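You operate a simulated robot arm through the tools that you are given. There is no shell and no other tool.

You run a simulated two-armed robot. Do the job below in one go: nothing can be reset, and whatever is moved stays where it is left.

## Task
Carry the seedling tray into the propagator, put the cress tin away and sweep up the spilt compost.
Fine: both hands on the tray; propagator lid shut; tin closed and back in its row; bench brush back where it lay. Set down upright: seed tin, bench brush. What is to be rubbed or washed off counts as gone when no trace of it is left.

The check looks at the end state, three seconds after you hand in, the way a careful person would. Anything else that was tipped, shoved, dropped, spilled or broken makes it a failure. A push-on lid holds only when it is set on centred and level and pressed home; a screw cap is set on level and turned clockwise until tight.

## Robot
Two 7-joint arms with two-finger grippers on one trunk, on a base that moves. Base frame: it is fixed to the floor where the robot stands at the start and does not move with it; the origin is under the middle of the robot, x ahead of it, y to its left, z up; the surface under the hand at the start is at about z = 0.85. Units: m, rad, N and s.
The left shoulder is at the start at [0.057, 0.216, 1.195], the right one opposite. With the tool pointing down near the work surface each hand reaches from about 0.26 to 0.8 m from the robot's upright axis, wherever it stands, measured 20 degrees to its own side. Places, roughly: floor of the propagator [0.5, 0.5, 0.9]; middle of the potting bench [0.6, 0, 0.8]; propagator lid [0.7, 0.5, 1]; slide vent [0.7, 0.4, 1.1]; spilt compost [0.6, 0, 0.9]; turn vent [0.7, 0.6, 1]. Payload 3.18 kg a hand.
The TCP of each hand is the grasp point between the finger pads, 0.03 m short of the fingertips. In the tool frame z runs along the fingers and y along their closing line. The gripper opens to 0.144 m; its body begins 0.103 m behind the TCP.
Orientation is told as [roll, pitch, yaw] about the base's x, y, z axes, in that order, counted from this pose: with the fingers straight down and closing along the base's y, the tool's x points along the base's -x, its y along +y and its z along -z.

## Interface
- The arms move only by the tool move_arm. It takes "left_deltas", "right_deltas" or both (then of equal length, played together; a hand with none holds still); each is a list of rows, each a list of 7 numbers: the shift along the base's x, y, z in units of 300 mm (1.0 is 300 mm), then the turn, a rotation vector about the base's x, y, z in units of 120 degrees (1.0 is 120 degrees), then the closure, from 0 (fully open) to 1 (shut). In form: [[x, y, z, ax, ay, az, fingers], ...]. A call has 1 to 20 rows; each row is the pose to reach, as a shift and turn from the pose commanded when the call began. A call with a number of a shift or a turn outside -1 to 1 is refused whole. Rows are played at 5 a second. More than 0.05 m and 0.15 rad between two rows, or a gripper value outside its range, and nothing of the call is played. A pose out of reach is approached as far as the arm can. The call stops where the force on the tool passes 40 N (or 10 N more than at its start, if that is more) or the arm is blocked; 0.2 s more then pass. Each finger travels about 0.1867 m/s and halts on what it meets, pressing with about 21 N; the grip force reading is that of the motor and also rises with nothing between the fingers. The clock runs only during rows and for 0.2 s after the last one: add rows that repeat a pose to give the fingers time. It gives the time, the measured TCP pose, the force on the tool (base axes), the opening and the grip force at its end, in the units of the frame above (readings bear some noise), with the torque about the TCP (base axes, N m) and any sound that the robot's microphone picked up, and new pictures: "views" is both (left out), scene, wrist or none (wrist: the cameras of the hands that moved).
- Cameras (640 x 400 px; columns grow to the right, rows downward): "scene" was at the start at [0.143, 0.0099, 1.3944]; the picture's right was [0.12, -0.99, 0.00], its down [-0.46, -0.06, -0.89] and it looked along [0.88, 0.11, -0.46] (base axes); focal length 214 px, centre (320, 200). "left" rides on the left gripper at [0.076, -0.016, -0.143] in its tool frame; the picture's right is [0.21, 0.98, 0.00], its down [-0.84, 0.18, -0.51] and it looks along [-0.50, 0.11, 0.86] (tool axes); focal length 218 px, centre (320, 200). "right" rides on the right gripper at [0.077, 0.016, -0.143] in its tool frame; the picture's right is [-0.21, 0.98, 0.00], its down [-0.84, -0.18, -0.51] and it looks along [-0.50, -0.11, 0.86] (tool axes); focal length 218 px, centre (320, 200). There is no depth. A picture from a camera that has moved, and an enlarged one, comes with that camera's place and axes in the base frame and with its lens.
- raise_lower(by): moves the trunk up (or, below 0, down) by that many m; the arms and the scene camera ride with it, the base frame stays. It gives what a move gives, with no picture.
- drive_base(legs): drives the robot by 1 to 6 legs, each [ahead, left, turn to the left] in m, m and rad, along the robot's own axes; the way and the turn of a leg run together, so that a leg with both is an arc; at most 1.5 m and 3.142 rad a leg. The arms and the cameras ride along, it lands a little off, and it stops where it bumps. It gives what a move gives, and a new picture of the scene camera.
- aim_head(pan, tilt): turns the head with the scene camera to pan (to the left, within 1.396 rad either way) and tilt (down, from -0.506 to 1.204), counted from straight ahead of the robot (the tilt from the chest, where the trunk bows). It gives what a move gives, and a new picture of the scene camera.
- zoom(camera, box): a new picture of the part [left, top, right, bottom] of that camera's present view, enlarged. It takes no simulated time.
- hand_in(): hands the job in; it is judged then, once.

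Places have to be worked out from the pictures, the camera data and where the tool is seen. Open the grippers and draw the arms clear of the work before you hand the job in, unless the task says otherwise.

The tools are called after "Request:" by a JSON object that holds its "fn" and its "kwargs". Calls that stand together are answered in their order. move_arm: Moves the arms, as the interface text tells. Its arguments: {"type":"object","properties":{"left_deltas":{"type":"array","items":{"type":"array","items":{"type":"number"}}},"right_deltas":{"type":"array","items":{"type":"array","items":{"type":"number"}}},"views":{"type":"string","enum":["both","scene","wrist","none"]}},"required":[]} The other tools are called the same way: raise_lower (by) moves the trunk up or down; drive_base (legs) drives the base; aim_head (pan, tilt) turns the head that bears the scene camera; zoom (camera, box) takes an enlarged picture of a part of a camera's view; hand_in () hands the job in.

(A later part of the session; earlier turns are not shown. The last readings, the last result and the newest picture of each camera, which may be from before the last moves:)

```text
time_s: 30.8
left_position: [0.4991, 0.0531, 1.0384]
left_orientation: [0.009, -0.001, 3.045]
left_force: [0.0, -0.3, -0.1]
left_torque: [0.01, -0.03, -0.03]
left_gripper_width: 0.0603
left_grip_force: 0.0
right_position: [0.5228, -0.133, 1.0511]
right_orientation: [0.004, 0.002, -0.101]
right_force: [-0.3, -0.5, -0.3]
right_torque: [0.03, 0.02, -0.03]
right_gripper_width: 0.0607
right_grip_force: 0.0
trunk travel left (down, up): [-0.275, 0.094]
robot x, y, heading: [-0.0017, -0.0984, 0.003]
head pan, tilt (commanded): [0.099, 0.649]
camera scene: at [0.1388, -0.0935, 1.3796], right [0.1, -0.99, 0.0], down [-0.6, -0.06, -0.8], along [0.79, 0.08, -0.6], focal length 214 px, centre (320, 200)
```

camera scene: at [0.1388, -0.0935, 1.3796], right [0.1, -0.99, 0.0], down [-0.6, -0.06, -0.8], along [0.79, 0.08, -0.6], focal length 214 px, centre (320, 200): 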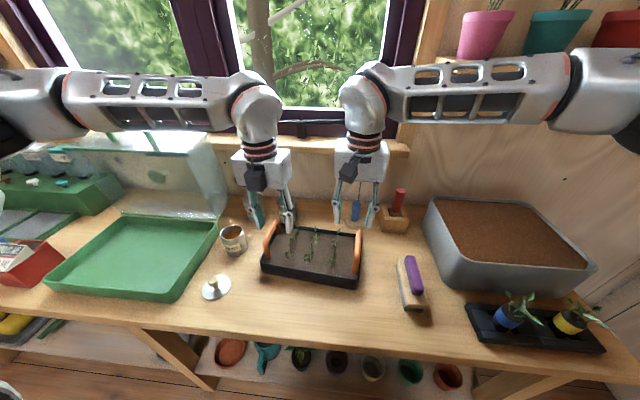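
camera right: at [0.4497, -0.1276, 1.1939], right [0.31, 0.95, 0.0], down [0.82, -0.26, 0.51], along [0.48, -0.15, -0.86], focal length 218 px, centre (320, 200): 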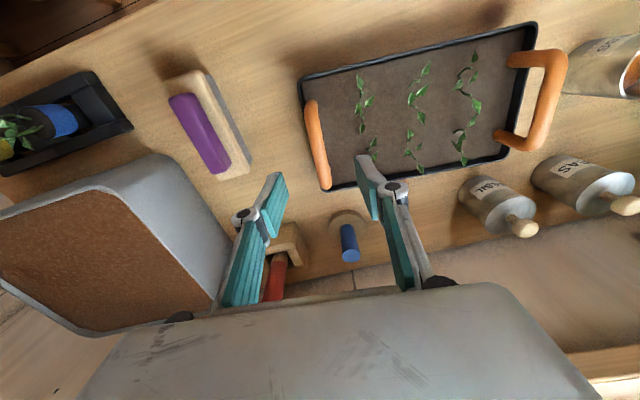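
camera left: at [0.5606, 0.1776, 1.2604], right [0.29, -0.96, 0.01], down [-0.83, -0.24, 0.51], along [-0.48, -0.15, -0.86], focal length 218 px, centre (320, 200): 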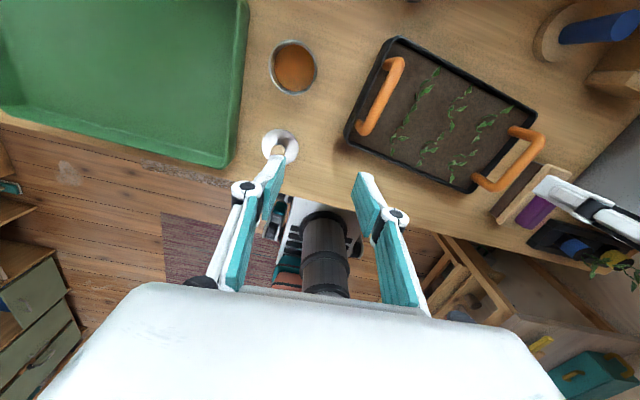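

Both hands now hang over the tray. I'll line each up with its handle bar at z ≈ 1.03 and take wrist views.

Request:
{"fn": "move_arm", "kwargs": {"left_deltas": [[0.08, 0.063, -0.013, 0, 0, 0, 0.58], [0.157, 0.127, -0.027, -0.004, 0, 0, 0.58], [0.157, 0.127, -0.027, -0.004, 0, 0, 0.58]], "right_deltas": [[-0.001, -0.03, -0.035, 0, 0, 0, 0.58], [-0.003, -0.065, -0.07, 0, 0, 0, 0.58], [-0.003, -0.065, -0.07, 0, 0, 0, 0.58]], "views": "both"}}

```text
time_s: 31.6
left_position: [0.5461, 0.0932, 1.031]
left_orientation: [0.019, 0.002, 3.045]
left_force: [-0.3, 1.1, 0.5]
left_torque: [0.03, 0.01, 0.01]
left_gripper_width: 0.0606
left_grip_force: 0.1
right_position: [0.5216, -0.1521, 1.0304]
right_orientation: [0.002, 0.0, -0.099]
right_force: [0.5, 0.4, 0.0]
right_torque: [-0.02, -0.02, -0.02]
right_gripper_width: 0.0608
right_grip_force: 0.1
trunk travel left (down, up): [-0.275, 0.094]
robot x, y, heading: [0.0006, -0.1005, 0.004]
head pan, tilt (commanded): [0.099, 0.649]
camera scene: at [0.1387, -0.0928, 1.3796], right [0.1, -0.99, 0.0], down [-0.6, -0.06, -0.8], along [0.79, 0.08, -0.6], focal length 214 px, centre (320, 200)
camera right: at [0.4476, -0.1284, 1.1731], right [0.3, 0.95, 0.0], down [0.82, -0.26, 0.51], along [0.48, -0.15, -0.86], focal length 218 px, centre (320, 200)
camera left: at [0.6229, 0.1033, 1.1732], right [0.11, -0.99, 0.02], down [-0.86, -0.09, 0.51], along [-0.5, -0.07, -0.86], focal length 218 px, centre (320, 200)
```

scene: 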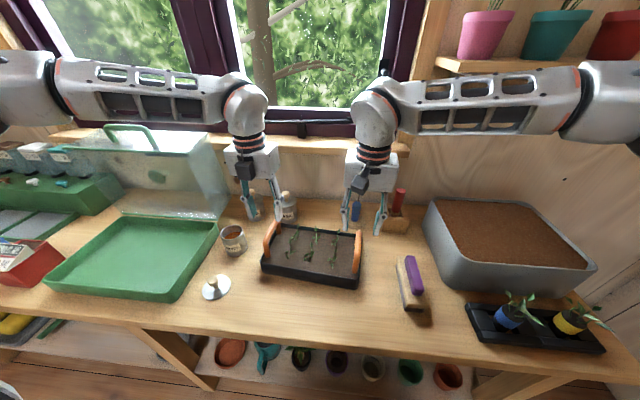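
right: 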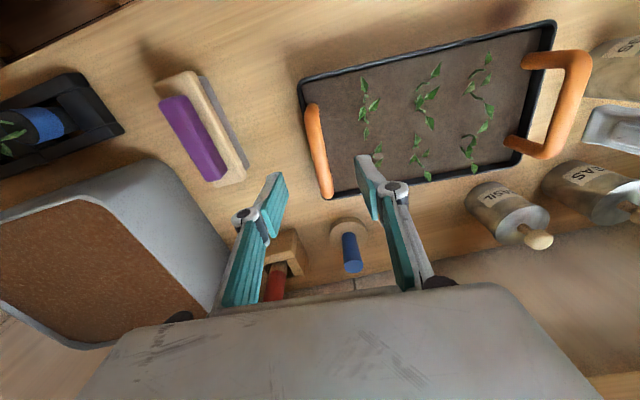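
left: 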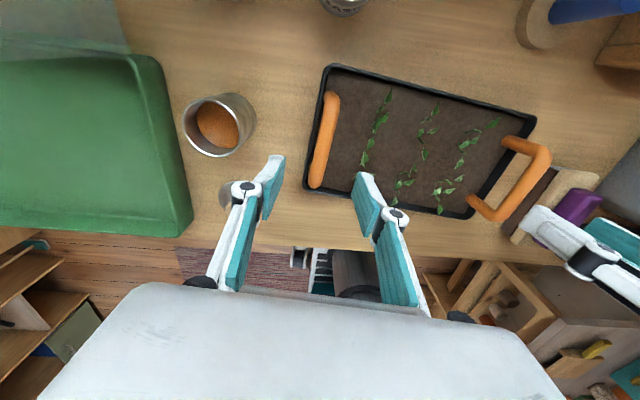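

The projected grasp points fall on the bars in both wrist pictures. I'll zoom in to check the side-to-side centring before going down.

Request:
{"fn": "zoom", "kwargs": {"camera": "right", "box": [220, 60, 420, 220]}}

Request:
{"fn": "zoom", "kwargs": {"camera": "left", "box": [220, 60, 420, 220]}}

```text
2.50 times, centred on (320, 140) of right
camera zoom: at [0.4476, -0.1284, 1.1731], right [0.3, 0.95, 0.0], down [0.82, -0.26, 0.51], along [0.48, -0.15, -0.86], focal length 546 px, centre (320, 350)
```

zoom: 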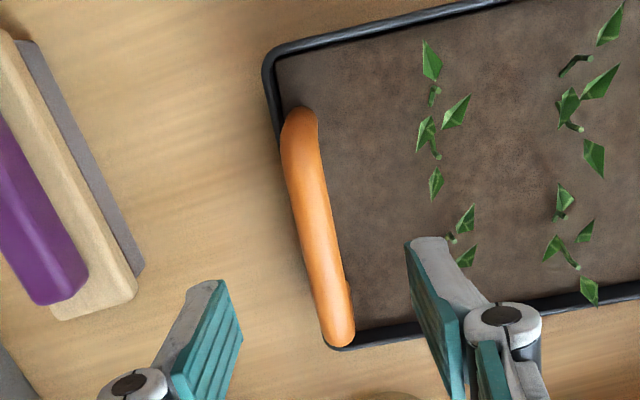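

```text
2.50 times, centred on (320, 140) of left
camera zoom: at [0.6229, 0.1033, 1.1732], right [0.11, -0.99, 0.02], down [-0.86, -0.09, 0.51], along [-0.5, -0.07, -0.86], focal length 546 px, centre (320, 350)
```

zoom: 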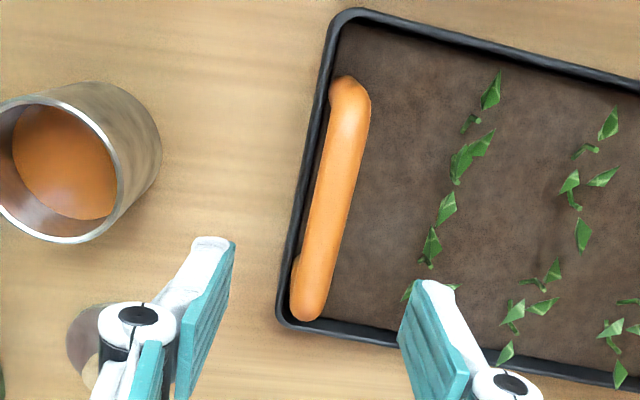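

The bars lie centred between the fingers and the leaves are at least 2 cm clear of the inner fingers. I'll narrow the fingers a bit and lower both hands to z ≈ 0.945.

Request:
{"fn": "move_arm", "kwargs": {"left_deltas": [[0.013, 0, -0.07, 0, 0, 0, 0.62], [0.026, 0, -0.14, 0, 0, 0, 0.64], [0.026, 0, -0.21, 0, 0, 0, 0.64], [0.026, 0, -0.28, 0, 0, 0, 0.64]], "right_deltas": [[0, 0, -0.07, 0, 0, 0, 0.62], [0, 0, -0.14, 0, 0, 0, 0.64], [0, 0, -0.21, 0, 0, 0, 0.64], [0, 0, -0.28, 0, 0, 0, 0.64]], "views": "both"}}

```text
time_s: 32.6
left_position: [0.5483, 0.0993, 0.95]
left_orientation: [0.018, 0.002, 3.046]
left_force: [0.1, 0.1, -1.3]
left_torque: [-0.02, 0.01, 0.0]
left_gripper_width: 0.0517
left_grip_force: 0.1
left hand out of reach, approached as far as the arm can: row 4
right_position: [0.5215, -0.1526, 0.9458]
right_orientation: [0.003, 0.001, -0.1]
right_force: [-0.2, -0.3, 0.3]
right_torque: [-0.02, 0.0, 0.01]
right_gripper_width: 0.0519
right_grip_force: 0.0
trunk travel left (down, up): [-0.275, 0.094]
robot x, y, heading: [-0.0011, -0.0992, -0.003]
head pan, tilt (commanded): [0.099, 0.649]
camera scene: at [0.1393, -0.0929, 1.3795], right [0.1, -0.99, 0.0], down [-0.6, -0.06, -0.8], along [0.79, 0.08, -0.6], focal length 214 px, centre (320, 200)
camera right: at [0.4476, -0.1282, 1.0888], right [0.3, 0.95, 0.0], down [0.82, -0.26, 0.51], along [0.48, -0.15, -0.86], focal length 218 px, centre (320, 200)
camera left: at [0.626, 0.1097, 1.0918], right [0.11, -0.99, 0.02], down [-0.86, -0.09, 0.51], along [-0.5, -0.08, -0.86], focal length 218 px, centre (320, 200)
```

scene: 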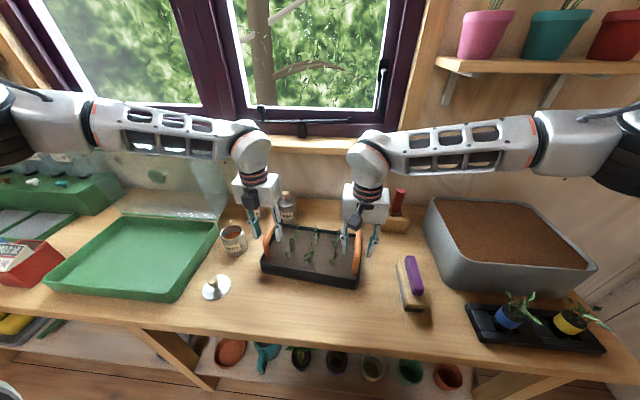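
right: 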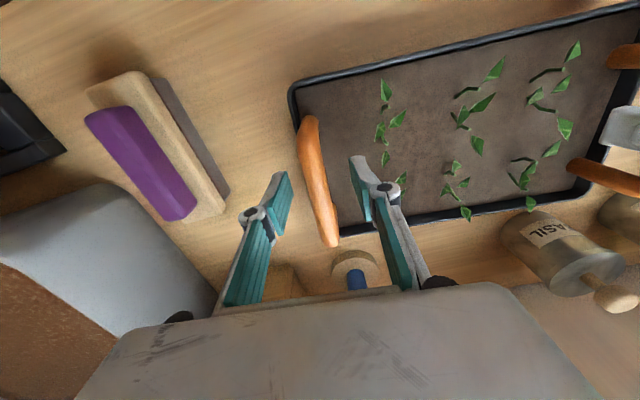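
left: 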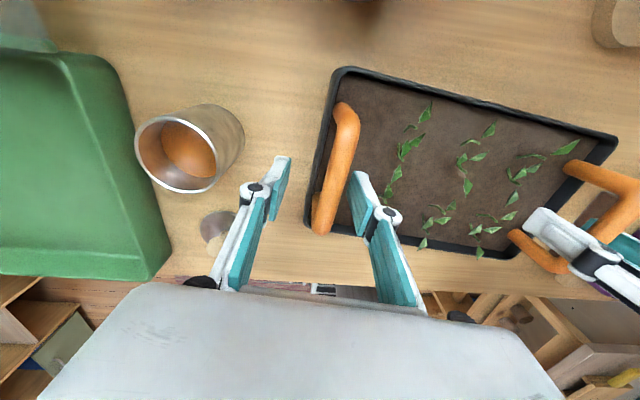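

The left hand stops just short again (y = 0.099 at this height), so it needs a bit more room. I'll raise both hands straight up, drive 0.05 m further to the right and come down again.

Request:
{"fn": "move_arm", "kwargs": {"left_deltas": [[0, 0, 0.07, 0, 0, 0, 0.64], [0, 0, 0.14, 0, 0, 0, 0.64], [0, 0, 0.21, 0, 0, 0, 0.64], [0, 0, 0.28, 0, 0, 0, 0.64]], "right_deltas": [[0, 0, 0.07, 0, 0, 0, 0.64], [0, 0, 0.14, 0, 0, 0, 0.64], [0, 0, 0.21, 0, 0, 0, 0.64], [0, 0, 0.28, 0, 0, 0, 0.64]], "views": "none"}}

Request:
{"fn": "drive_base", "kwargs": {"legs": [[0, -0.05, 0]]}}

```text
time_s: 33.6
left_position: [0.5452, 0.0996, 1.0342]
left_orientation: [0.018, 0.002, 3.046]
left_force: [0.1, -0.2, 0.2]
left_torque: [-0.01, -0.02, 0.01]
left_gripper_width: 0.0518
left_grip_force: 0.1
right_position: [0.5197, -0.1527, 1.0308]
right_orientation: [0.003, 0.001, -0.098]
right_force: [-0.4, 0.5, -0.2]
right_torque: [-0.01, 0.02, -0.03]
right_gripper_width: 0.0519
right_grip_force: 0.0
trunk travel left (down, up): [-0.275, 0.094]
robot x, y, heading: [-0.0009, -0.1036, 0.001]
head pan, tilt (commanded): [0.099, 0.649]
```

```text
time_s: 34.7
left_position: [0.5469, 0.0497, 1.0336]
left_orientation: [0.015, 0.001, 3.049]
left_force: [0.2, 0.2, 0.6]
left_torque: [0.03, 0.0, 0.04]
left_gripper_width: 0.0517
left_grip_force: 0.1
right_position: [0.5213, -0.2021, 1.0288]
right_orientation: [0.006, 0.002, -0.097]
right_force: [0.3, -0.8, 0.1]
right_torque: [0.04, 0.01, -0.01]
right_gripper_width: 0.0518
right_grip_force: 0.1
trunk travel left (down, up): [-0.275, 0.094]
robot x, y, heading: [-0.0001, -0.1488, 0.001]
head pan, tilt (commanded): [0.099, 0.649]
camera scene: at [0.1389, -0.1432, 1.3796], right [0.1, -0.99, 0.0], down [-0.6, -0.06, -0.8], along [0.79, 0.08, -0.6], focal length 214 px, centre (320, 200)
```

scene: 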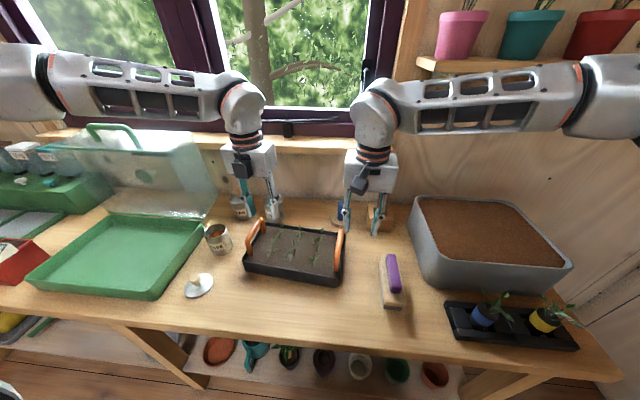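

I'll step both hands back over their bars (left bar at y ≈ 0.092, right at -0.153) and lower to z ≈ 0.945.

Request:
{"fn": "move_arm", "kwargs": {"left_deltas": [[0.01, 0.07, 0, 0, 0, 0, 0.64], [0.015, 0.14, 0, 0, 0, 0, 0.64], [0.015, 0.14, -0.07, 0, 0, 0, 0.64], [0.015, 0.14, -0.15, 0, 0, 0, 0.64], [0.015, 0.14, -0.22, 0, 0, 0, 0.64], [0.015, 0.14, -0.295, 0, 0, 0, 0.64]], "right_deltas": [[0, 0.08, 0, 0, 0, 0, 0.64], [0, 0.165, 0, 0, 0, 0, 0.64], [0, 0.165, -0.07, 0, 0, 0, 0.64], [0, 0.165, -0.14, 0, 0, 0, 0.64], [0, 0.165, -0.21, 0, 0, 0, 0.64], [0, 0.165, -0.279, 0, 0, 0, 0.64]], "views": "wrist"}}

```text
time_s: 36.1
left_position: [0.5522, 0.0916, 0.9442]
left_orientation: [0.017, 0.001, 3.047]
left_force: [-0.2, 0.4, 0.2]
left_torque: [-0.01, 0.04, -0.02]
left_gripper_width: 0.0516
left_grip_force: 0.0
right_position: [0.5216, -0.1518, 0.9461]
right_orientation: [0.002, 0.002, -0.098]
right_force: [0.1, -0.1, -0.6]
right_torque: [-0.05, 0.01, 0.0]
right_gripper_width: 0.052
right_grip_force: 0.1
trunk travel left (down, up): [-0.275, 0.094]
robot x, y, heading: [0.0003, -0.1491, -0.001]
head pan, tilt (commanded): [0.099, 0.649]
camera right: at [0.4477, -0.1277, 1.0881], right [0.3, 0.95, 0.0], down [0.82, -0.26, 0.51], along [0.48, -0.15, -0.86], focal length 218 px, centre (320, 200)
camera left: at [0.6299, 0.102, 1.0863], right [0.12, -0.99, 0.02], down [-0.86, -0.09, 0.51], along [-0.51, -0.07, -0.86], focal length 218 px, centre (320, 200)
```

right: 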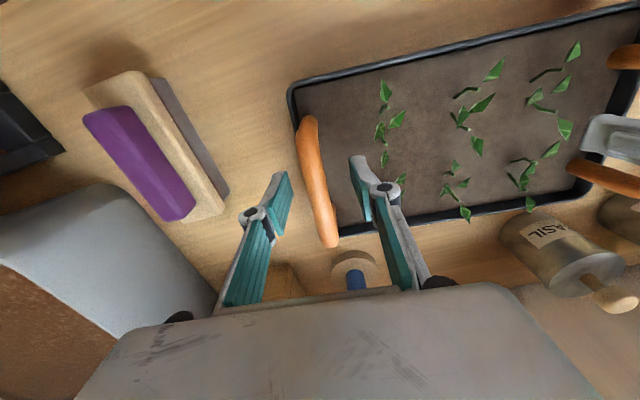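
left: 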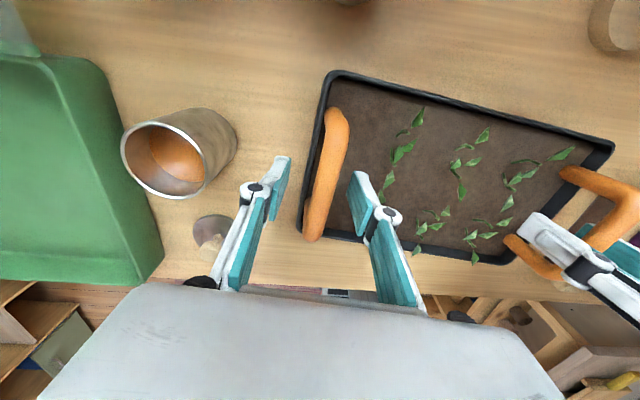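

Both bars are centred between the fingers now. I'll close both grippers on the handles.

Request:
{"fn": "move_arm", "kwargs": {"left_deltas": [[0, 0, 0, 0, 0, 0, 0.8], [0, 0, 0, 0, 0, 0, 1.0], [0, 0, 0, 0, 0, 0, 1.0], [0, 0, 0, 0, 0, 0, 1.0]], "right_deltas": [[0, 0, 0, 0, 0, 0, 0.8], [0, 0, 0, 0, 0, 0, 1.0], [0, 0, 0, 0, 0, 0, 1.0], [0, 0, 0, 0, 0, 0, 1.0]], "views": "both"}}

```text
time_s: 37.1
left_position: [0.551, 0.0898, 0.9452]
left_orientation: [0.018, 0.0, 3.049]
left_force: [-2.3, -8.0, -0.4]
left_torque: [-0.01, -0.16, -0.27]
left_gripper_width: 0.0144
left_grip_force: 21.0
right_position: [0.5223, -0.1529, 0.9453]
right_orientation: [0.003, 0.002, -0.099]
right_force: [0.7, 6.2, -0.4]
right_torque: [0.01, 0.05, -0.16]
right_gripper_width: 0.0145
right_grip_force: 20.9
trunk travel left (down, up): [-0.275, 0.094]
robot x, y, heading: [-0.001, -0.1476, 0.004]
head pan, tilt (commanded): [0.099, 0.649]
camera scene: at [0.1389, -0.1429, 1.3795], right [0.1, -0.99, 0.0], down [-0.6, -0.06, -0.8], along [0.79, 0.08, -0.6], focal length 214 px, centre (320, 200)
camera right: at [0.4473, -0.128, 1.0885], right [0.3, 0.95, 0.0], down [0.82, -0.26, 0.51], along [0.48, -0.15, -0.86], focal length 218 px, centre (320, 200)
camera left: at [0.6295, 0.101, 1.0871], right [0.11, -0.99, 0.02], down [-0.86, -0.09, 0.51], along [-0.51, -0.07, -0.86], focal length 218 px, centre (320, 200)
```

scene: 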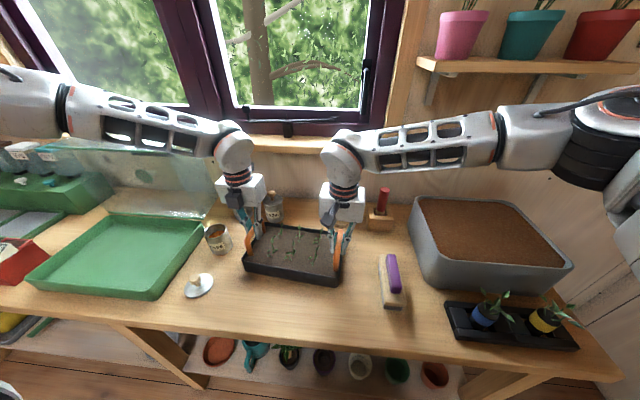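
right: 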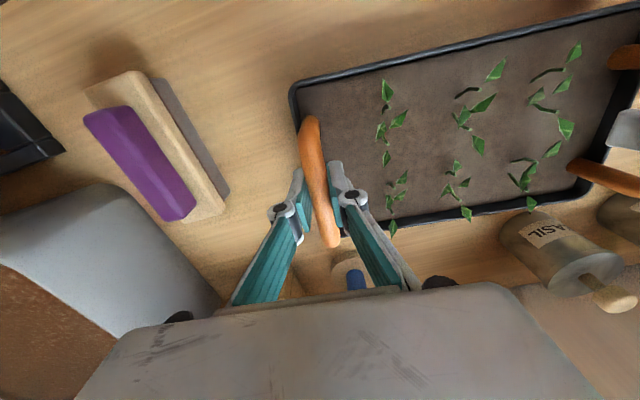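
left: 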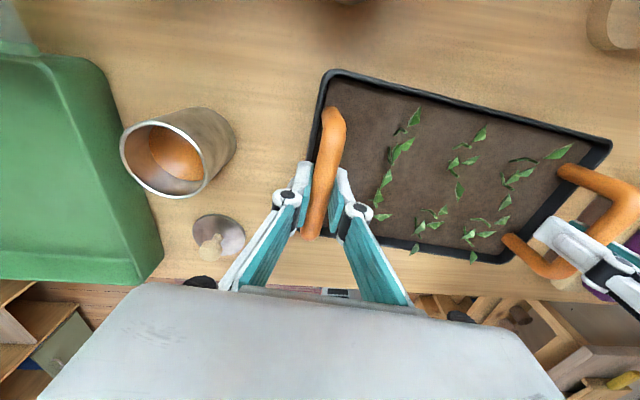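

Both grippers hold the bars (0.0145 m wide, 21 N each). I'll lift the tray slowly and evenly by 0.12 m.

Request:
{"fn": "move_arm", "kwargs": {"left_deltas": [[0, -0.003, 0.04, 0, 0, 0, 1.0], [0, -0.004, 0.1, 0, 0, 0, 1.0], [0, -0.004, 0.17, 0, 0, 0, 1.0], [0, -0.004, 0.24, 0, 0, 0, 1.0], [0, -0.004, 0.31, 0, 0, 0, 1.0], [0, -0.004, 0.37, 0, 0, 0, 1.0], [0, -0.004, 0.4, 0, 0, 0, 1.0]], "right_deltas": [[0, 0.003, 0.04, 0, 0, 0, 1.0], [0, 0.004, 0.1, 0, 0, 0, 1.0], [0, 0.004, 0.17, 0, 0, 0, 1.0], [0, 0.004, 0.24, 0, 0, 0, 1.0], [0, 0.004, 0.31, 0, 0, 0, 1.0], [0, 0.004, 0.37, 0, 0, 0, 1.0], [0, 0.004, 0.4, 0, 0, 0, 1.0]], "views": "both"}}

```text
time_s: 38.7
left_position: [0.5509, 0.0921, 1.0657]
left_orientation: [0.017, 0.002, 3.047]
left_force: [-0.1, 6.5, -6.1]
left_torque: [-0.01, -0.03, -0.21]
left_gripper_width: 0.0145
left_grip_force: 20.9
right_position: [0.5218, -0.1508, 1.065]
right_orientation: [0.002, 0.003, -0.1]
right_force: [0.8, -6.3, -5.6]
right_torque: [-0.03, 0.05, -0.07]
right_gripper_width: 0.0145
right_grip_force: 21.0
trunk travel left (down, up): [-0.275, 0.094]
robot x, y, heading: [0.0012, -0.15, 0.002]
head pan, tilt (commanded): [0.099, 0.649]
camera scene: at [0.1396, -0.1425, 1.3794], right [0.1, -0.99, 0.0], down [-0.6, -0.06, -0.8], along [0.79, 0.08, -0.61], focal length 214 px, centre (320, 200)
camera right: at [0.4483, -0.1264, 1.2072], right [0.3, 0.95, 0.0], down [0.82, -0.26, 0.51], along [0.48, -0.15, -0.86], focal length 218 px, centre (320, 200)
camera left: at [0.6297, 0.1021, 1.2066], right [0.12, -0.99, 0.02], down [-0.86, -0.09, 0.51], along [-0.5, -0.07, -0.86], focal length 218 px, centre (320, 200)
```

scene: 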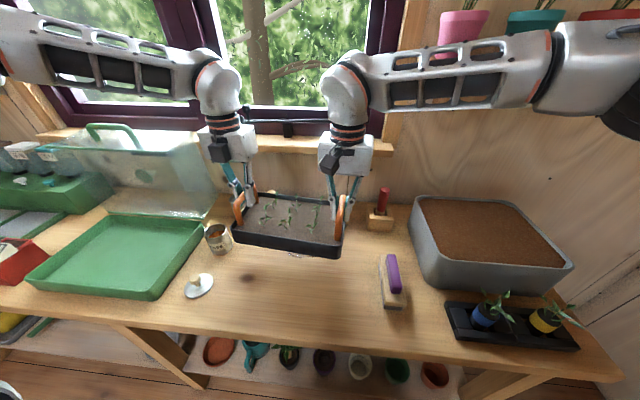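
right: 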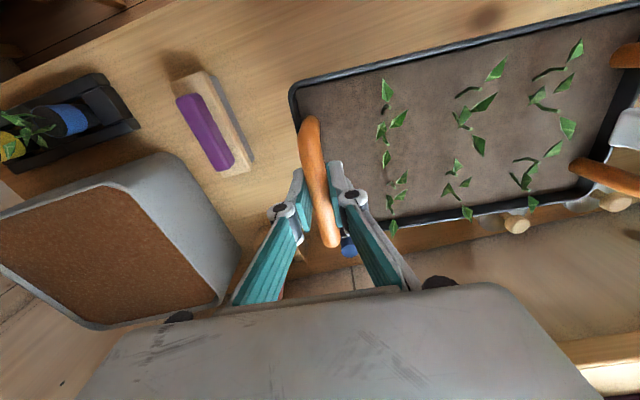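
left: 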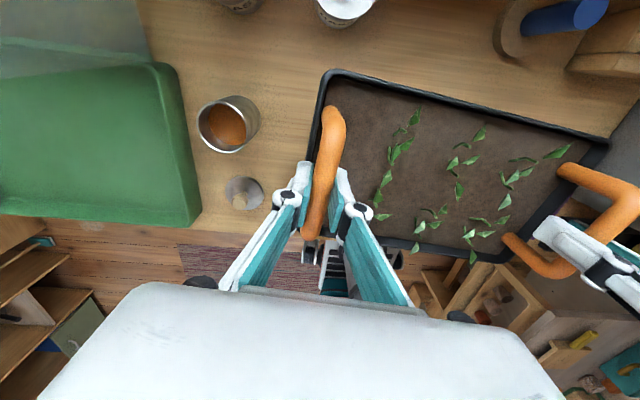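

The tray hangs level and clear (hands at z 1.065). I'll back the robot off by 0.06 m so the tray clears the open lid, then drive left towards the propagator.

Request:
{"fn": "drive_base", "kwargs": {"legs": [[-0.06, 0, 0], [0, 0.436, 0]]}}

```text
time_s: 43.6
left_position: [0.4953, 0.5148, 1.0646]
left_orientation: [0.017, 0.001, 3.039]
left_force: [2.0, 24.3, -6.2]
left_torque: [0.01, 0.03, -0.25]
left_gripper_width: 0.0143
left_grip_force: 21.0
right_position: [0.4642, 0.2732, 1.0648]
right_orientation: [0.001, 0.002, -0.109]
right_force: [-1.8, -24.2, -7.8]
right_torque: [-0.03, -0.01, -0.07]
right_gripper_width: 0.0146
right_grip_force: 20.9
trunk travel left (down, up): [-0.275, 0.094]
robot x, y, heading: [-0.0597, 0.276, -0.002]
head pan, tilt (commanded): [0.099, 0.649]
camera scene: at [0.081, 0.2852, 1.3794], right [0.09, -1.0, 0.0], down [-0.6, -0.06, -0.8], along [0.79, 0.07, -0.61], focal length 214 px, centre (320, 200)
```

scene: 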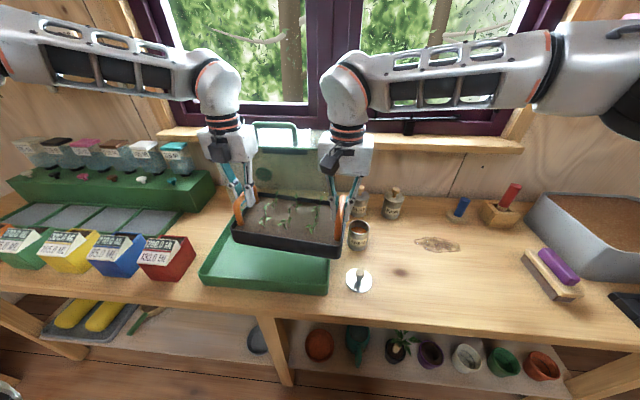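

The tray is now over the propagator's near side, and the spill shows on the bench where the tray stood. The hands squeeze the tray with about 24 N, so I'll ease them apart by 2 mm each and then zoom in on the spill and the propagator.

Request:
{"fn": "move_arm", "kwargs": {"left_deltas": [[0, 0.004, 0, 0, 0, 0, 1.0], [0, 0.0075, 0, 0, 0, 0, 1.0], [0, 0.0075, 0, 0, 0, 0, 1.0]], "right_deltas": [[0, -0.004, 0, 0, 0, 0, 1.0], [0, -0.0075, 0, 0, 0, 0, 1.0], [0, -0.0075, 0, 0, 0, 0, 1.0]], "views": "both"}}

Request:
{"fn": "zoom", "kwargs": {"camera": "scene", "box": [340, 200, 520, 310]}}

Request:
{"fn": "zoom", "kwargs": {"camera": "scene", "box": [180, 110, 360, 300]}}

```text
time_s: 44.4
left_position: [0.495, 0.5144, 1.065]
left_orientation: [0.018, 0.001, 3.036]
left_force: [-4.6, -26.4, -7.2]
left_torque: [-0.02, -0.13, -0.04]
left_gripper_width: 0.0146
left_grip_force: 21.1
right_position: [0.4641, 0.2718, 1.0632]
right_orientation: [0.005, 0.0, -0.104]
right_force: [3.8, 27.2, -6.0]
right_torque: [0.06, 0.19, -0.12]
right_gripper_width: 0.0143
right_grip_force: 21.1
trunk travel left (down, up): [-0.275, 0.094]
robot x, y, heading: [-0.0594, 0.2811, -0.007]
head pan, tilt (commanded): [0.099, 0.649]
camera scene: at [0.081, 0.285, 1.3794], right [0.09, -1.0, 0.0], down [-0.6, -0.06, -0.8], along [0.79, 0.07, -0.61], focal length 214 px, centre (320, 200)
camera right: at [0.3892, 0.2973, 1.2069], right [0.31, 0.95, 0.0], down [0.82, -0.27, 0.51], along [0.48, -0.15, -0.86], focal length 218 px, centre (320, 200)
camera left: at [0.5729, 0.5254, 1.2064], right [0.1, -0.99, 0.02], down [-0.86, -0.08, 0.51], along [-0.51, -0.07, -0.86], focal length 218 px, centre (320, 200)
```

scene: 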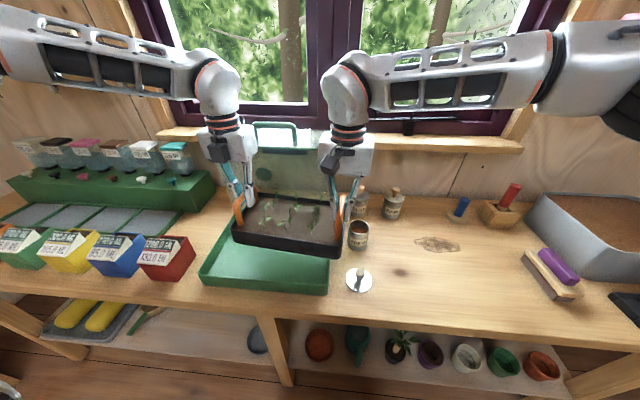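
right: 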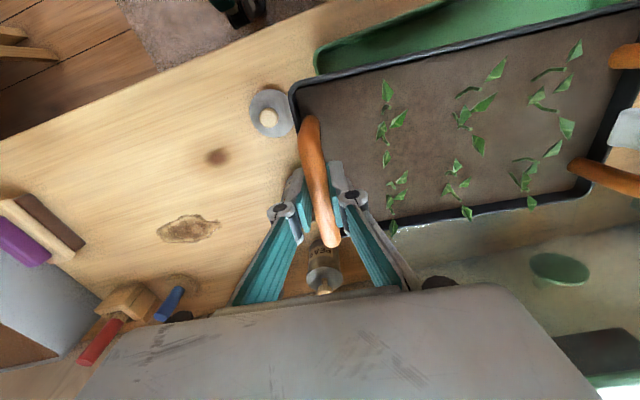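
left: 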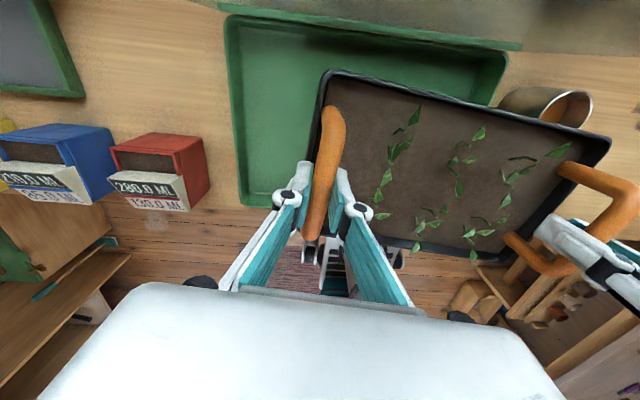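

```text
3.56 times, centred on (430, 255) of scene
camera zoom: at [0.081, 0.285, 1.3794], right [0.09, -1.0, 0.0], down [-0.6, -0.06, -0.8], along [0.79, 0.07, -0.61], focal length 763 px, centre (-71, 4)
```

zoom: 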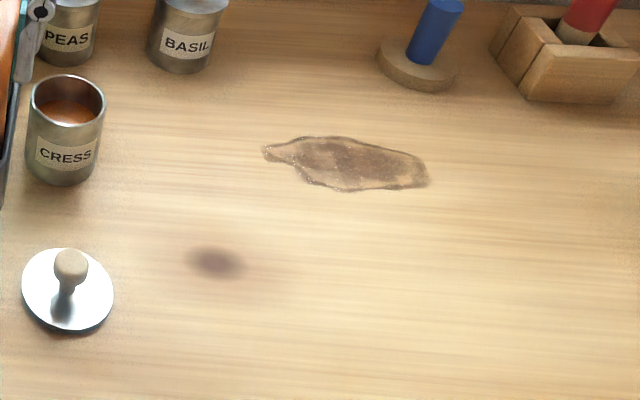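

```text
2.11 times, centred on (270, 205) of scene
camera zoom: at [0.081, 0.285, 1.3794], right [0.09, -1.0, 0.0], down [-0.6, -0.06, -0.8], along [0.79, 0.07, -0.61], focal length 452 px, centre (425, 190)
```

zoom: 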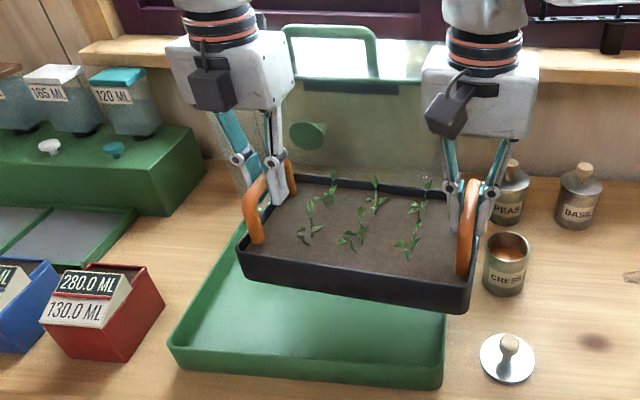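

The compost patch spans about x 0.54–0.61, y -0.11–0.025, and the propagator rim spans x 0.373–0.614, y 0.295–0.625. I'll relax the hands by half the last shift, then drive a little ahead while turning left by 0.127 rad to line the tray up over the middle.

Request:
{"fn": "move_arm", "kwargs": {"left_deltas": [[0, -0.002, 0, 0, 0, 0, 1.0], [0, -0.004, 0, 0, 0, 0, 1.0], [0, -0.004, 0, 0, 0, 0, 1.0]], "right_deltas": [[0, 0.002, 0, 0, 0, 0, 1.0], [0, 0.004, 0, 0, 0, 0, 1.0], [0, 0.004, 0, 0, 0, 0, 1.0]], "views": "none"}}

Request:
{"fn": "drive_base", "kwargs": {"legs": [[0.032, 0, 0.127]]}}

```text
time_s: 45.2
left_position: [0.495, 0.5152, 1.0648]
left_orientation: [0.018, -0.001, 3.038]
left_force: [-4.6, -28.4, -7.3]
left_torque: [0.02, 0.07, -0.17]
left_gripper_width: 0.0146
left_grip_force: 21.3
right_position: [0.4628, 0.2724, 1.0639]
right_orientation: [0.004, 0.003, -0.107]
right_force: [3.7, 28.2, -6.4]
right_torque: [0.04, -0.01, -0.03]
right_gripper_width: 0.0146
right_grip_force: 21.3
trunk travel left (down, up): [-0.275, 0.094]
robot x, y, heading: [-0.0573, 0.2796, -0.006]
head pan, tilt (commanded): [0.099, 0.649]
```

```text
time_s: 46.2
left_position: [0.4918, 0.584, 1.0632]
left_orientation: [0.019, -0.002, -3.12]
left_force: [-1.1, -30.3, -6.4]
left_torque: [-0.04, -0.08, -0.18]
left_gripper_width: 0.0146
left_grip_force: 21.3
right_position: [0.4912, 0.3406, 1.0639]
right_orientation: [0.001, 0.002, 0.02]
right_force: [2.0, 29.7, -6.5]
right_torque: [0.0, 0.13, -0.08]
right_gripper_width: 0.0149
right_grip_force: 21.2
trunk travel left (down, up): [-0.275, 0.094]
robot x, y, heading: [-0.0308, 0.2817, 0.118]
head pan, tilt (commanded): [0.099, 0.649]
camera scene: at [0.1103, 0.3048, 1.3794], right [0.22, -0.98, 0.0], down [-0.59, -0.13, -0.8], along [0.78, 0.17, -0.61], focal length 214 px, centre (320, 200)
```

scene: 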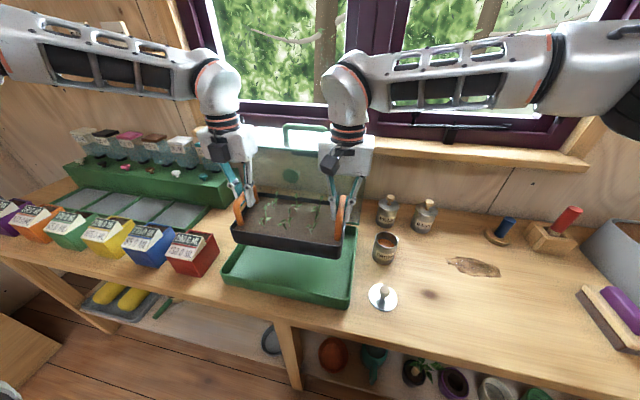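

The tray is aligned (hands at x 0.491–0.492, centred at y = 0.462), but the hands still pull apart with about 30 N. I'll bring them 1.2 mm nearer each to relax that before lowering.

Request:
{"fn": "move_arm", "kwargs": {"left_deltas": [[0, -0.002, 0, 0, 0, 0, 1.0], [0, -0.004, 0, 0, 0, 0, 1.0], [0, -0.004, 0, 0, 0, 0, 1.0], [0, -0.004, 0, 0, 0, 0, 1.0]], "right_deltas": [[0, 0.002, 0, 0, 0, 0, 1.0], [0, 0.004, 0, 0, 0, 0, 1.0], [0, 0.004, 0, 0, 0, 0, 1.0], [0, 0.004, 0, 0, 0, 0, 1.0]], "views": "both"}}

```text
time_s: 47.2
left_position: [0.491, 0.5838, 1.0657]
left_orientation: [0.017, -0.001, -3.118]
left_force: [-0.5, 15.4, -6.6]
left_torque: [0.04, 0.13, -0.21]
left_gripper_width: 0.0145
left_grip_force: 21.0
right_position: [0.4924, 0.3398, 1.0638]
right_orientation: [0.001, 0.002, 0.016]
right_force: [0.8, -15.6, -6.0]
right_torque: [-0.02, -0.09, -0.04]
right_gripper_width: 0.0148
right_grip_force: 21.1
trunk travel left (down, up): [-0.275, 0.094]
robot x, y, heading: [-0.0303, 0.2791, 0.116]
head pan, tilt (commanded): [0.099, 0.649]
camera scene: at [0.1098, 0.3041, 1.3794], right [0.22, -0.98, 0.0], down [-0.59, -0.13, -0.8], along [0.78, 0.17, -0.61], focal length 214 px, centre (320, 200)
camera right: at [0.4147, 0.3563, 1.2067], right [0.19, 0.98, 0.0], down [0.85, -0.17, 0.51], along [0.5, -0.1, -0.86], focal length 218 px, centre (320, 200)
camera left: at [0.568, 0.6044, 1.206], right [0.23, -0.97, 0.02], down [-0.84, -0.19, 0.51], along [-0.49, -0.13, -0.86], focal length 218 px, centre (320, 200)
```

scene: 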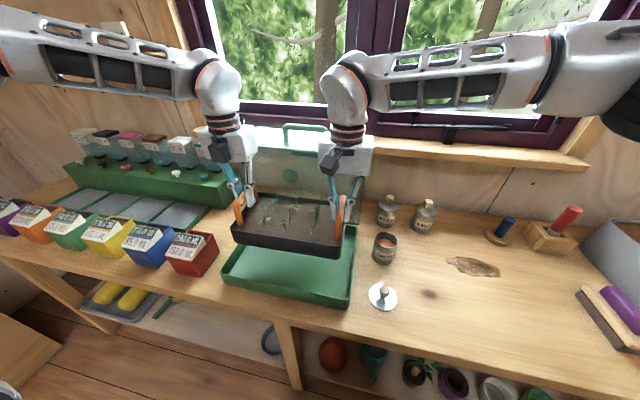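
right: 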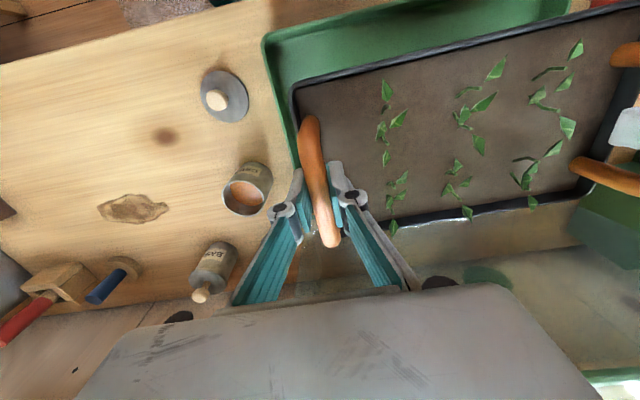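
left: 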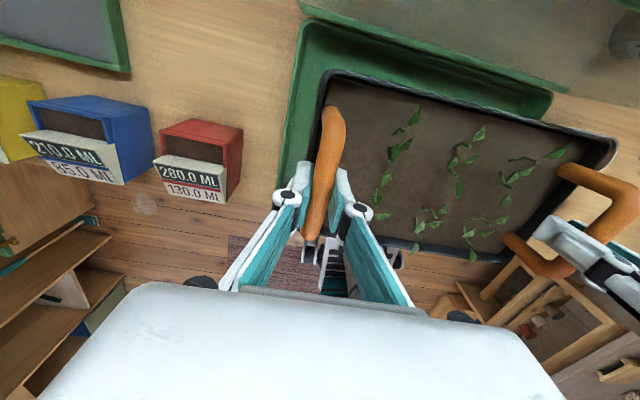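

The tray is straight over the propagator with about 3 cm to spare on each side and 4–5 cm front and back. I'll lower it slowly to just above the floor and watch the forces.

Request:
{"fn": "move_arm", "kwargs": {"left_deltas": [[0, 0, -0.05, 0, 0, 0, 1.0], [0, 0, -0.11, 0, 0, 0, 1.0], [0, 0, -0.17, 0, 0, 0, 1.0], [0, 0, -0.23, 0, 0, 0, 1.0], [0, 0, -0.29, 0, 0, 0, 1.0], [0, 0, -0.33, 0, 0, 0, 1.0], [0, 0, -0.35, 0, 0, 0, 1.0]], "right_deltas": [[0, 0, -0.05, 0, 0, 0, 1.0], [0, 0, -0.11, 0, 0, 0, 1.0], [0, 0, -0.17, 0, 0, 0, 1.0], [0, 0, -0.23, 0, 0, 0, 1.0], [0, 0, -0.29, 0, 0, 0, 1.0], [0, 0, -0.33, 0, 0, 0, 1.0], [0, 0, -0.35, 0, 0, 0, 1.0]], "views": "both"}}

```text
time_s: 48.8
left_position: [0.4925, 0.5839, 0.9584]
left_orientation: [0.018, -0.002, -3.118]
left_force: [-0.7, 27.9, -6.8]
left_torque: [0.01, -0.14, -0.29]
left_gripper_width: 0.0145
left_grip_force: 21.1
right_position: [0.4896, 0.3409, 0.959]
right_orientation: [0.001, 0.002, 0.017]
right_force: [1.5, -29.1, -6.5]
right_torque: [0.03, 0.19, -0.12]
right_gripper_width: 0.0148
right_grip_force: 20.9
trunk travel left (down, up): [-0.275, 0.094]
robot x, y, heading: [-0.0254, 0.2818, 0.119]
head pan, tilt (commanded): [0.099, 0.649]
camera scene: at [0.11, 0.304, 1.3794], right [0.22, -0.98, 0.0], down [-0.59, -0.13, -0.8], along [0.78, 0.17, -0.61], focal length 214 px, centre (320, 200)
camera right: at [0.414, 0.3561, 1.1017], right [0.19, 0.98, 0.0], down [0.85, -0.17, 0.51], along [0.5, -0.1, -0.86], focal length 218 px, centre (320, 200)
camera left: at [0.5682, 0.6036, 1.1001], right [0.23, -0.97, 0.02], down [-0.84, -0.19, 0.51], along [-0.5, -0.13, -0.86], focal length 218 px, centre (320, 200)
```

scene: 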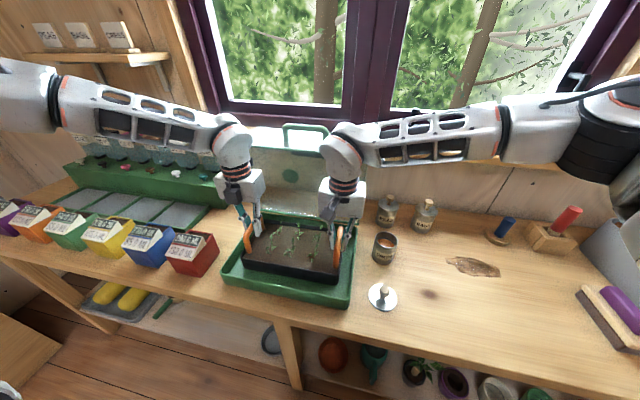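
right: 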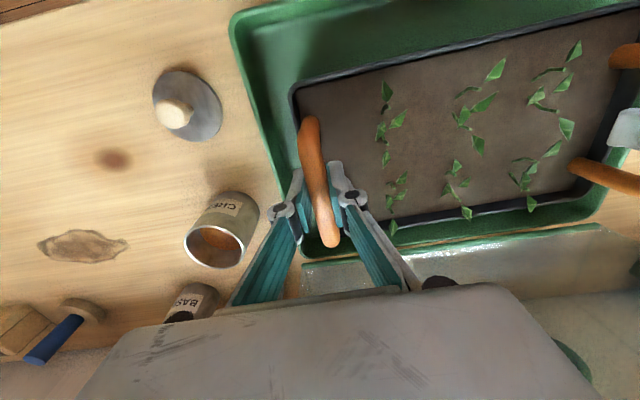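
left: 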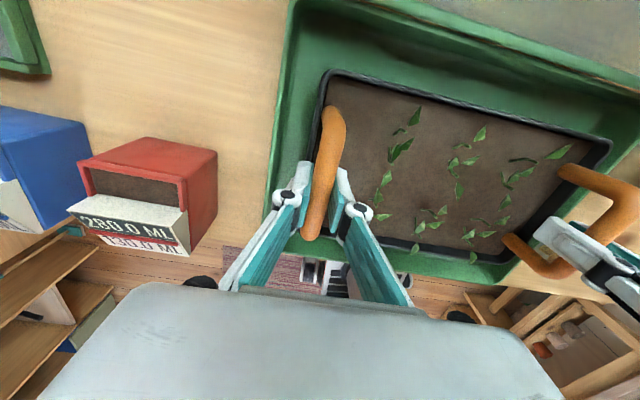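

The tray sits in the well of the propagator, not yet on the floor (still about 6.6 N a hand). A small shelf with labelled cards has come into view at top left, so I'll zoom in on it.

Request:
{"fn": "zoom", "kwargs": {"camera": "scene", "box": [0, 0, 200, 125]}}

Request:
{"fn": "zoom", "kwargs": {"camera": "scene", "box": [200, 110, 480, 320]}}

```text
3.20 times, centred on (100, 62) of scene
camera zoom: at [0.11, 0.304, 1.3794], right [0.22, -0.98, 0.0], down [-0.59, -0.13, -0.8], along [0.78, 0.17, -0.61], focal length 686 px, centre (1024, 640)
```

zoom: 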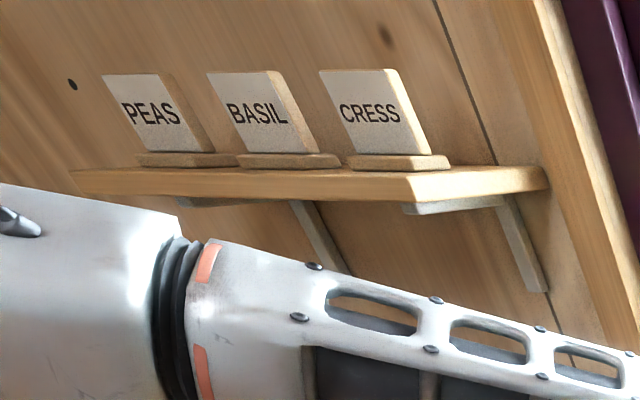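

```text
1.90 times, centred on (340, 215) of scene
camera zoom: at [0.11, 0.304, 1.3794], right [0.22, -0.98, 0.0], down [-0.59, -0.13, -0.8], along [0.78, 0.17, -0.61], focal length 408 px, centre (282, 171)
```

zoom: 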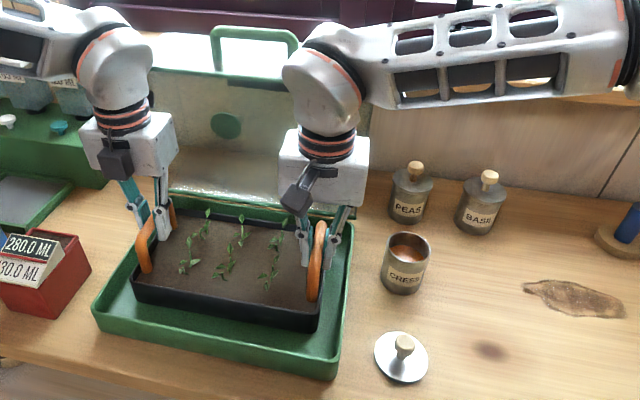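

The cards read PEAS, BASIL, CRESS from left to right, so the cress tin belongs just right of BASIL, as I judged. I'll relax the squeeze by 1 mm a side and lower the tray in small steps until the weight comes off.

Request:
{"fn": "move_arm", "kwargs": {"left_deltas": [[0, 0.003, 0, 0, 0, 0, 1.0], [0, 0.004, 0, 0, 0, 0, 1.0], [0, 0.004, -0.01, 0, 0, 0, 1.0], [0, 0.004, -0.018, 0, 0, 0, 1.0]], "right_deltas": [[0, -0.003, 0, 0, 0, 0, 1.0], [0, -0.004, 0, 0, 0, 0, 1.0], [0, -0.004, -0.01, 0, 0, 0, 1.0], [0, -0.004, -0.018, 0, 0, 0, 1.0]], "views": "none"}}

```text
time_s: 49.8
left_position: [0.4906, 0.5843, 0.9575]
left_orientation: [0.019, 0.006, -3.118]
left_force: [2.3, 21.0, 8.9]
left_torque: [0.08, 0.55, -0.25]
left_gripper_width: 0.0146
left_grip_force: 20.6
right_position: [0.4901, 0.3409, 0.9588]
right_orientation: [0.007, -0.005, 0.019]
right_force: [1.7, -18.0, 17.7]
right_torque: [-0.04, 0.33, -0.03]
right_gripper_width: 0.0145
right_grip_force: 20.8
trunk travel left (down, up): [-0.275, 0.094]
robot x, y, heading: [-0.0292, 0.2794, 0.117]
head pan, tilt (commanded): [0.099, 0.649]
```

The vertical force turned to +9 and +18 N, so the tray now stands on the propagator floor. I'll take the press off and open both grippers just enough to free the bars.

Request:
{"fn": "move_arm", "kwargs": {"left_deltas": [[0, 0.002, 0.006, 0, 0, 0, 1.0], [0, 0.002, 0.01, 0, 0, 0, 1.0], [0, 0.002, 0.01, 0, 0, 0, 0.88], [0, 0.002, 0.01, 0, 0, 0, 0.8], [0, 0.002, 0.01, 0, 0, 0, 0.7], [0, 0.002, 0.01, 0, 0, 0, 0.64], [0, 0.002, 0.01, 0, 0, 0, 0.64]], "right_deltas": [[0, -0.002, 0.006, 0, 0, 0, 1.0], [0, -0.002, 0.01, 0, 0, 0, 1.0], [0, -0.002, 0.01, 0, 0, 0, 0.88], [0, -0.002, 0.01, 0, 0, 0, 0.8], [0, -0.002, 0.01, 0, 0, 0, 0.7], [0, -0.002, 0.01, 0, 0, 0, 0.64], [0, -0.002, 0.01, 0, 0, 0, 0.64]], "views": "both"}}

```text
time_s: 51.4
left_position: [0.4901, 0.5855, 0.9569]
left_orientation: [0.019, 0.0, -3.119]
left_force: [0.2, -0.3, 0.3]
left_torque: [-0.02, -0.02, -0.04]
left_gripper_width: 0.0519
left_grip_force: 0.1
right_position: [0.4893, 0.3381, 0.957]
right_orientation: [0.004, -0.001, 0.02]
right_force: [-0.5, 0.5, 0.6]
right_torque: [0.0, -0.01, -0.03]
right_gripper_width: 0.0517
right_grip_force: 0.1
trunk travel left (down, up): [-0.275, 0.094]
robot x, y, heading: [-0.0298, 0.2787, 0.119]
head pan, tilt (commanded): [0.099, 0.649]
camera scene: at [0.1089, 0.3037, 1.3796], right [0.22, -0.98, 0.0], down [-0.59, -0.13, -0.8], along [0.78, 0.17, -0.6], focal length 214 px, centre (320, 200)
camera right: at [0.4137, 0.3544, 1.1002], right [0.19, 0.98, 0.0], down [0.85, -0.16, 0.51], along [0.5, -0.09, -0.86], focal length 218 px, centre (320, 200)
camera left: at [0.5665, 0.605, 1.0995], right [0.23, -0.97, 0.02], down [-0.84, -0.19, 0.51], along [-0.49, -0.13, -0.86], focal length 218 px, centre (320, 200)
```

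scene: 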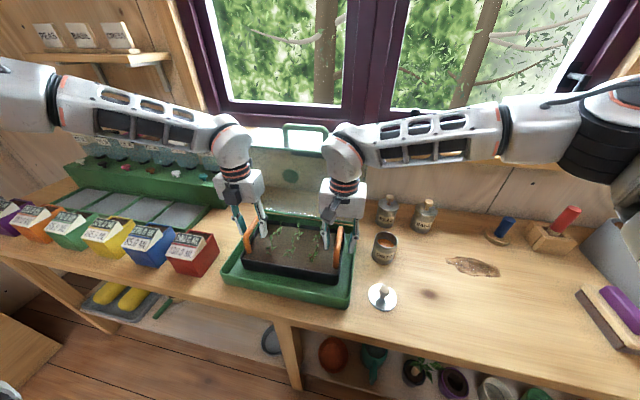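
right: 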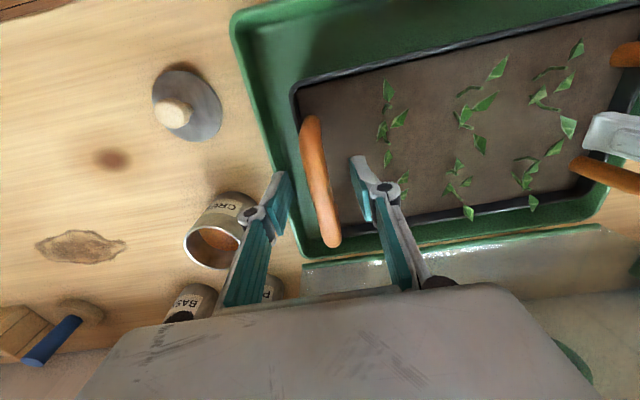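
left: 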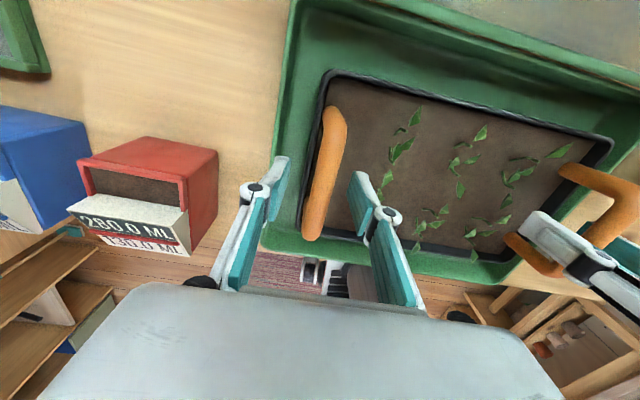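

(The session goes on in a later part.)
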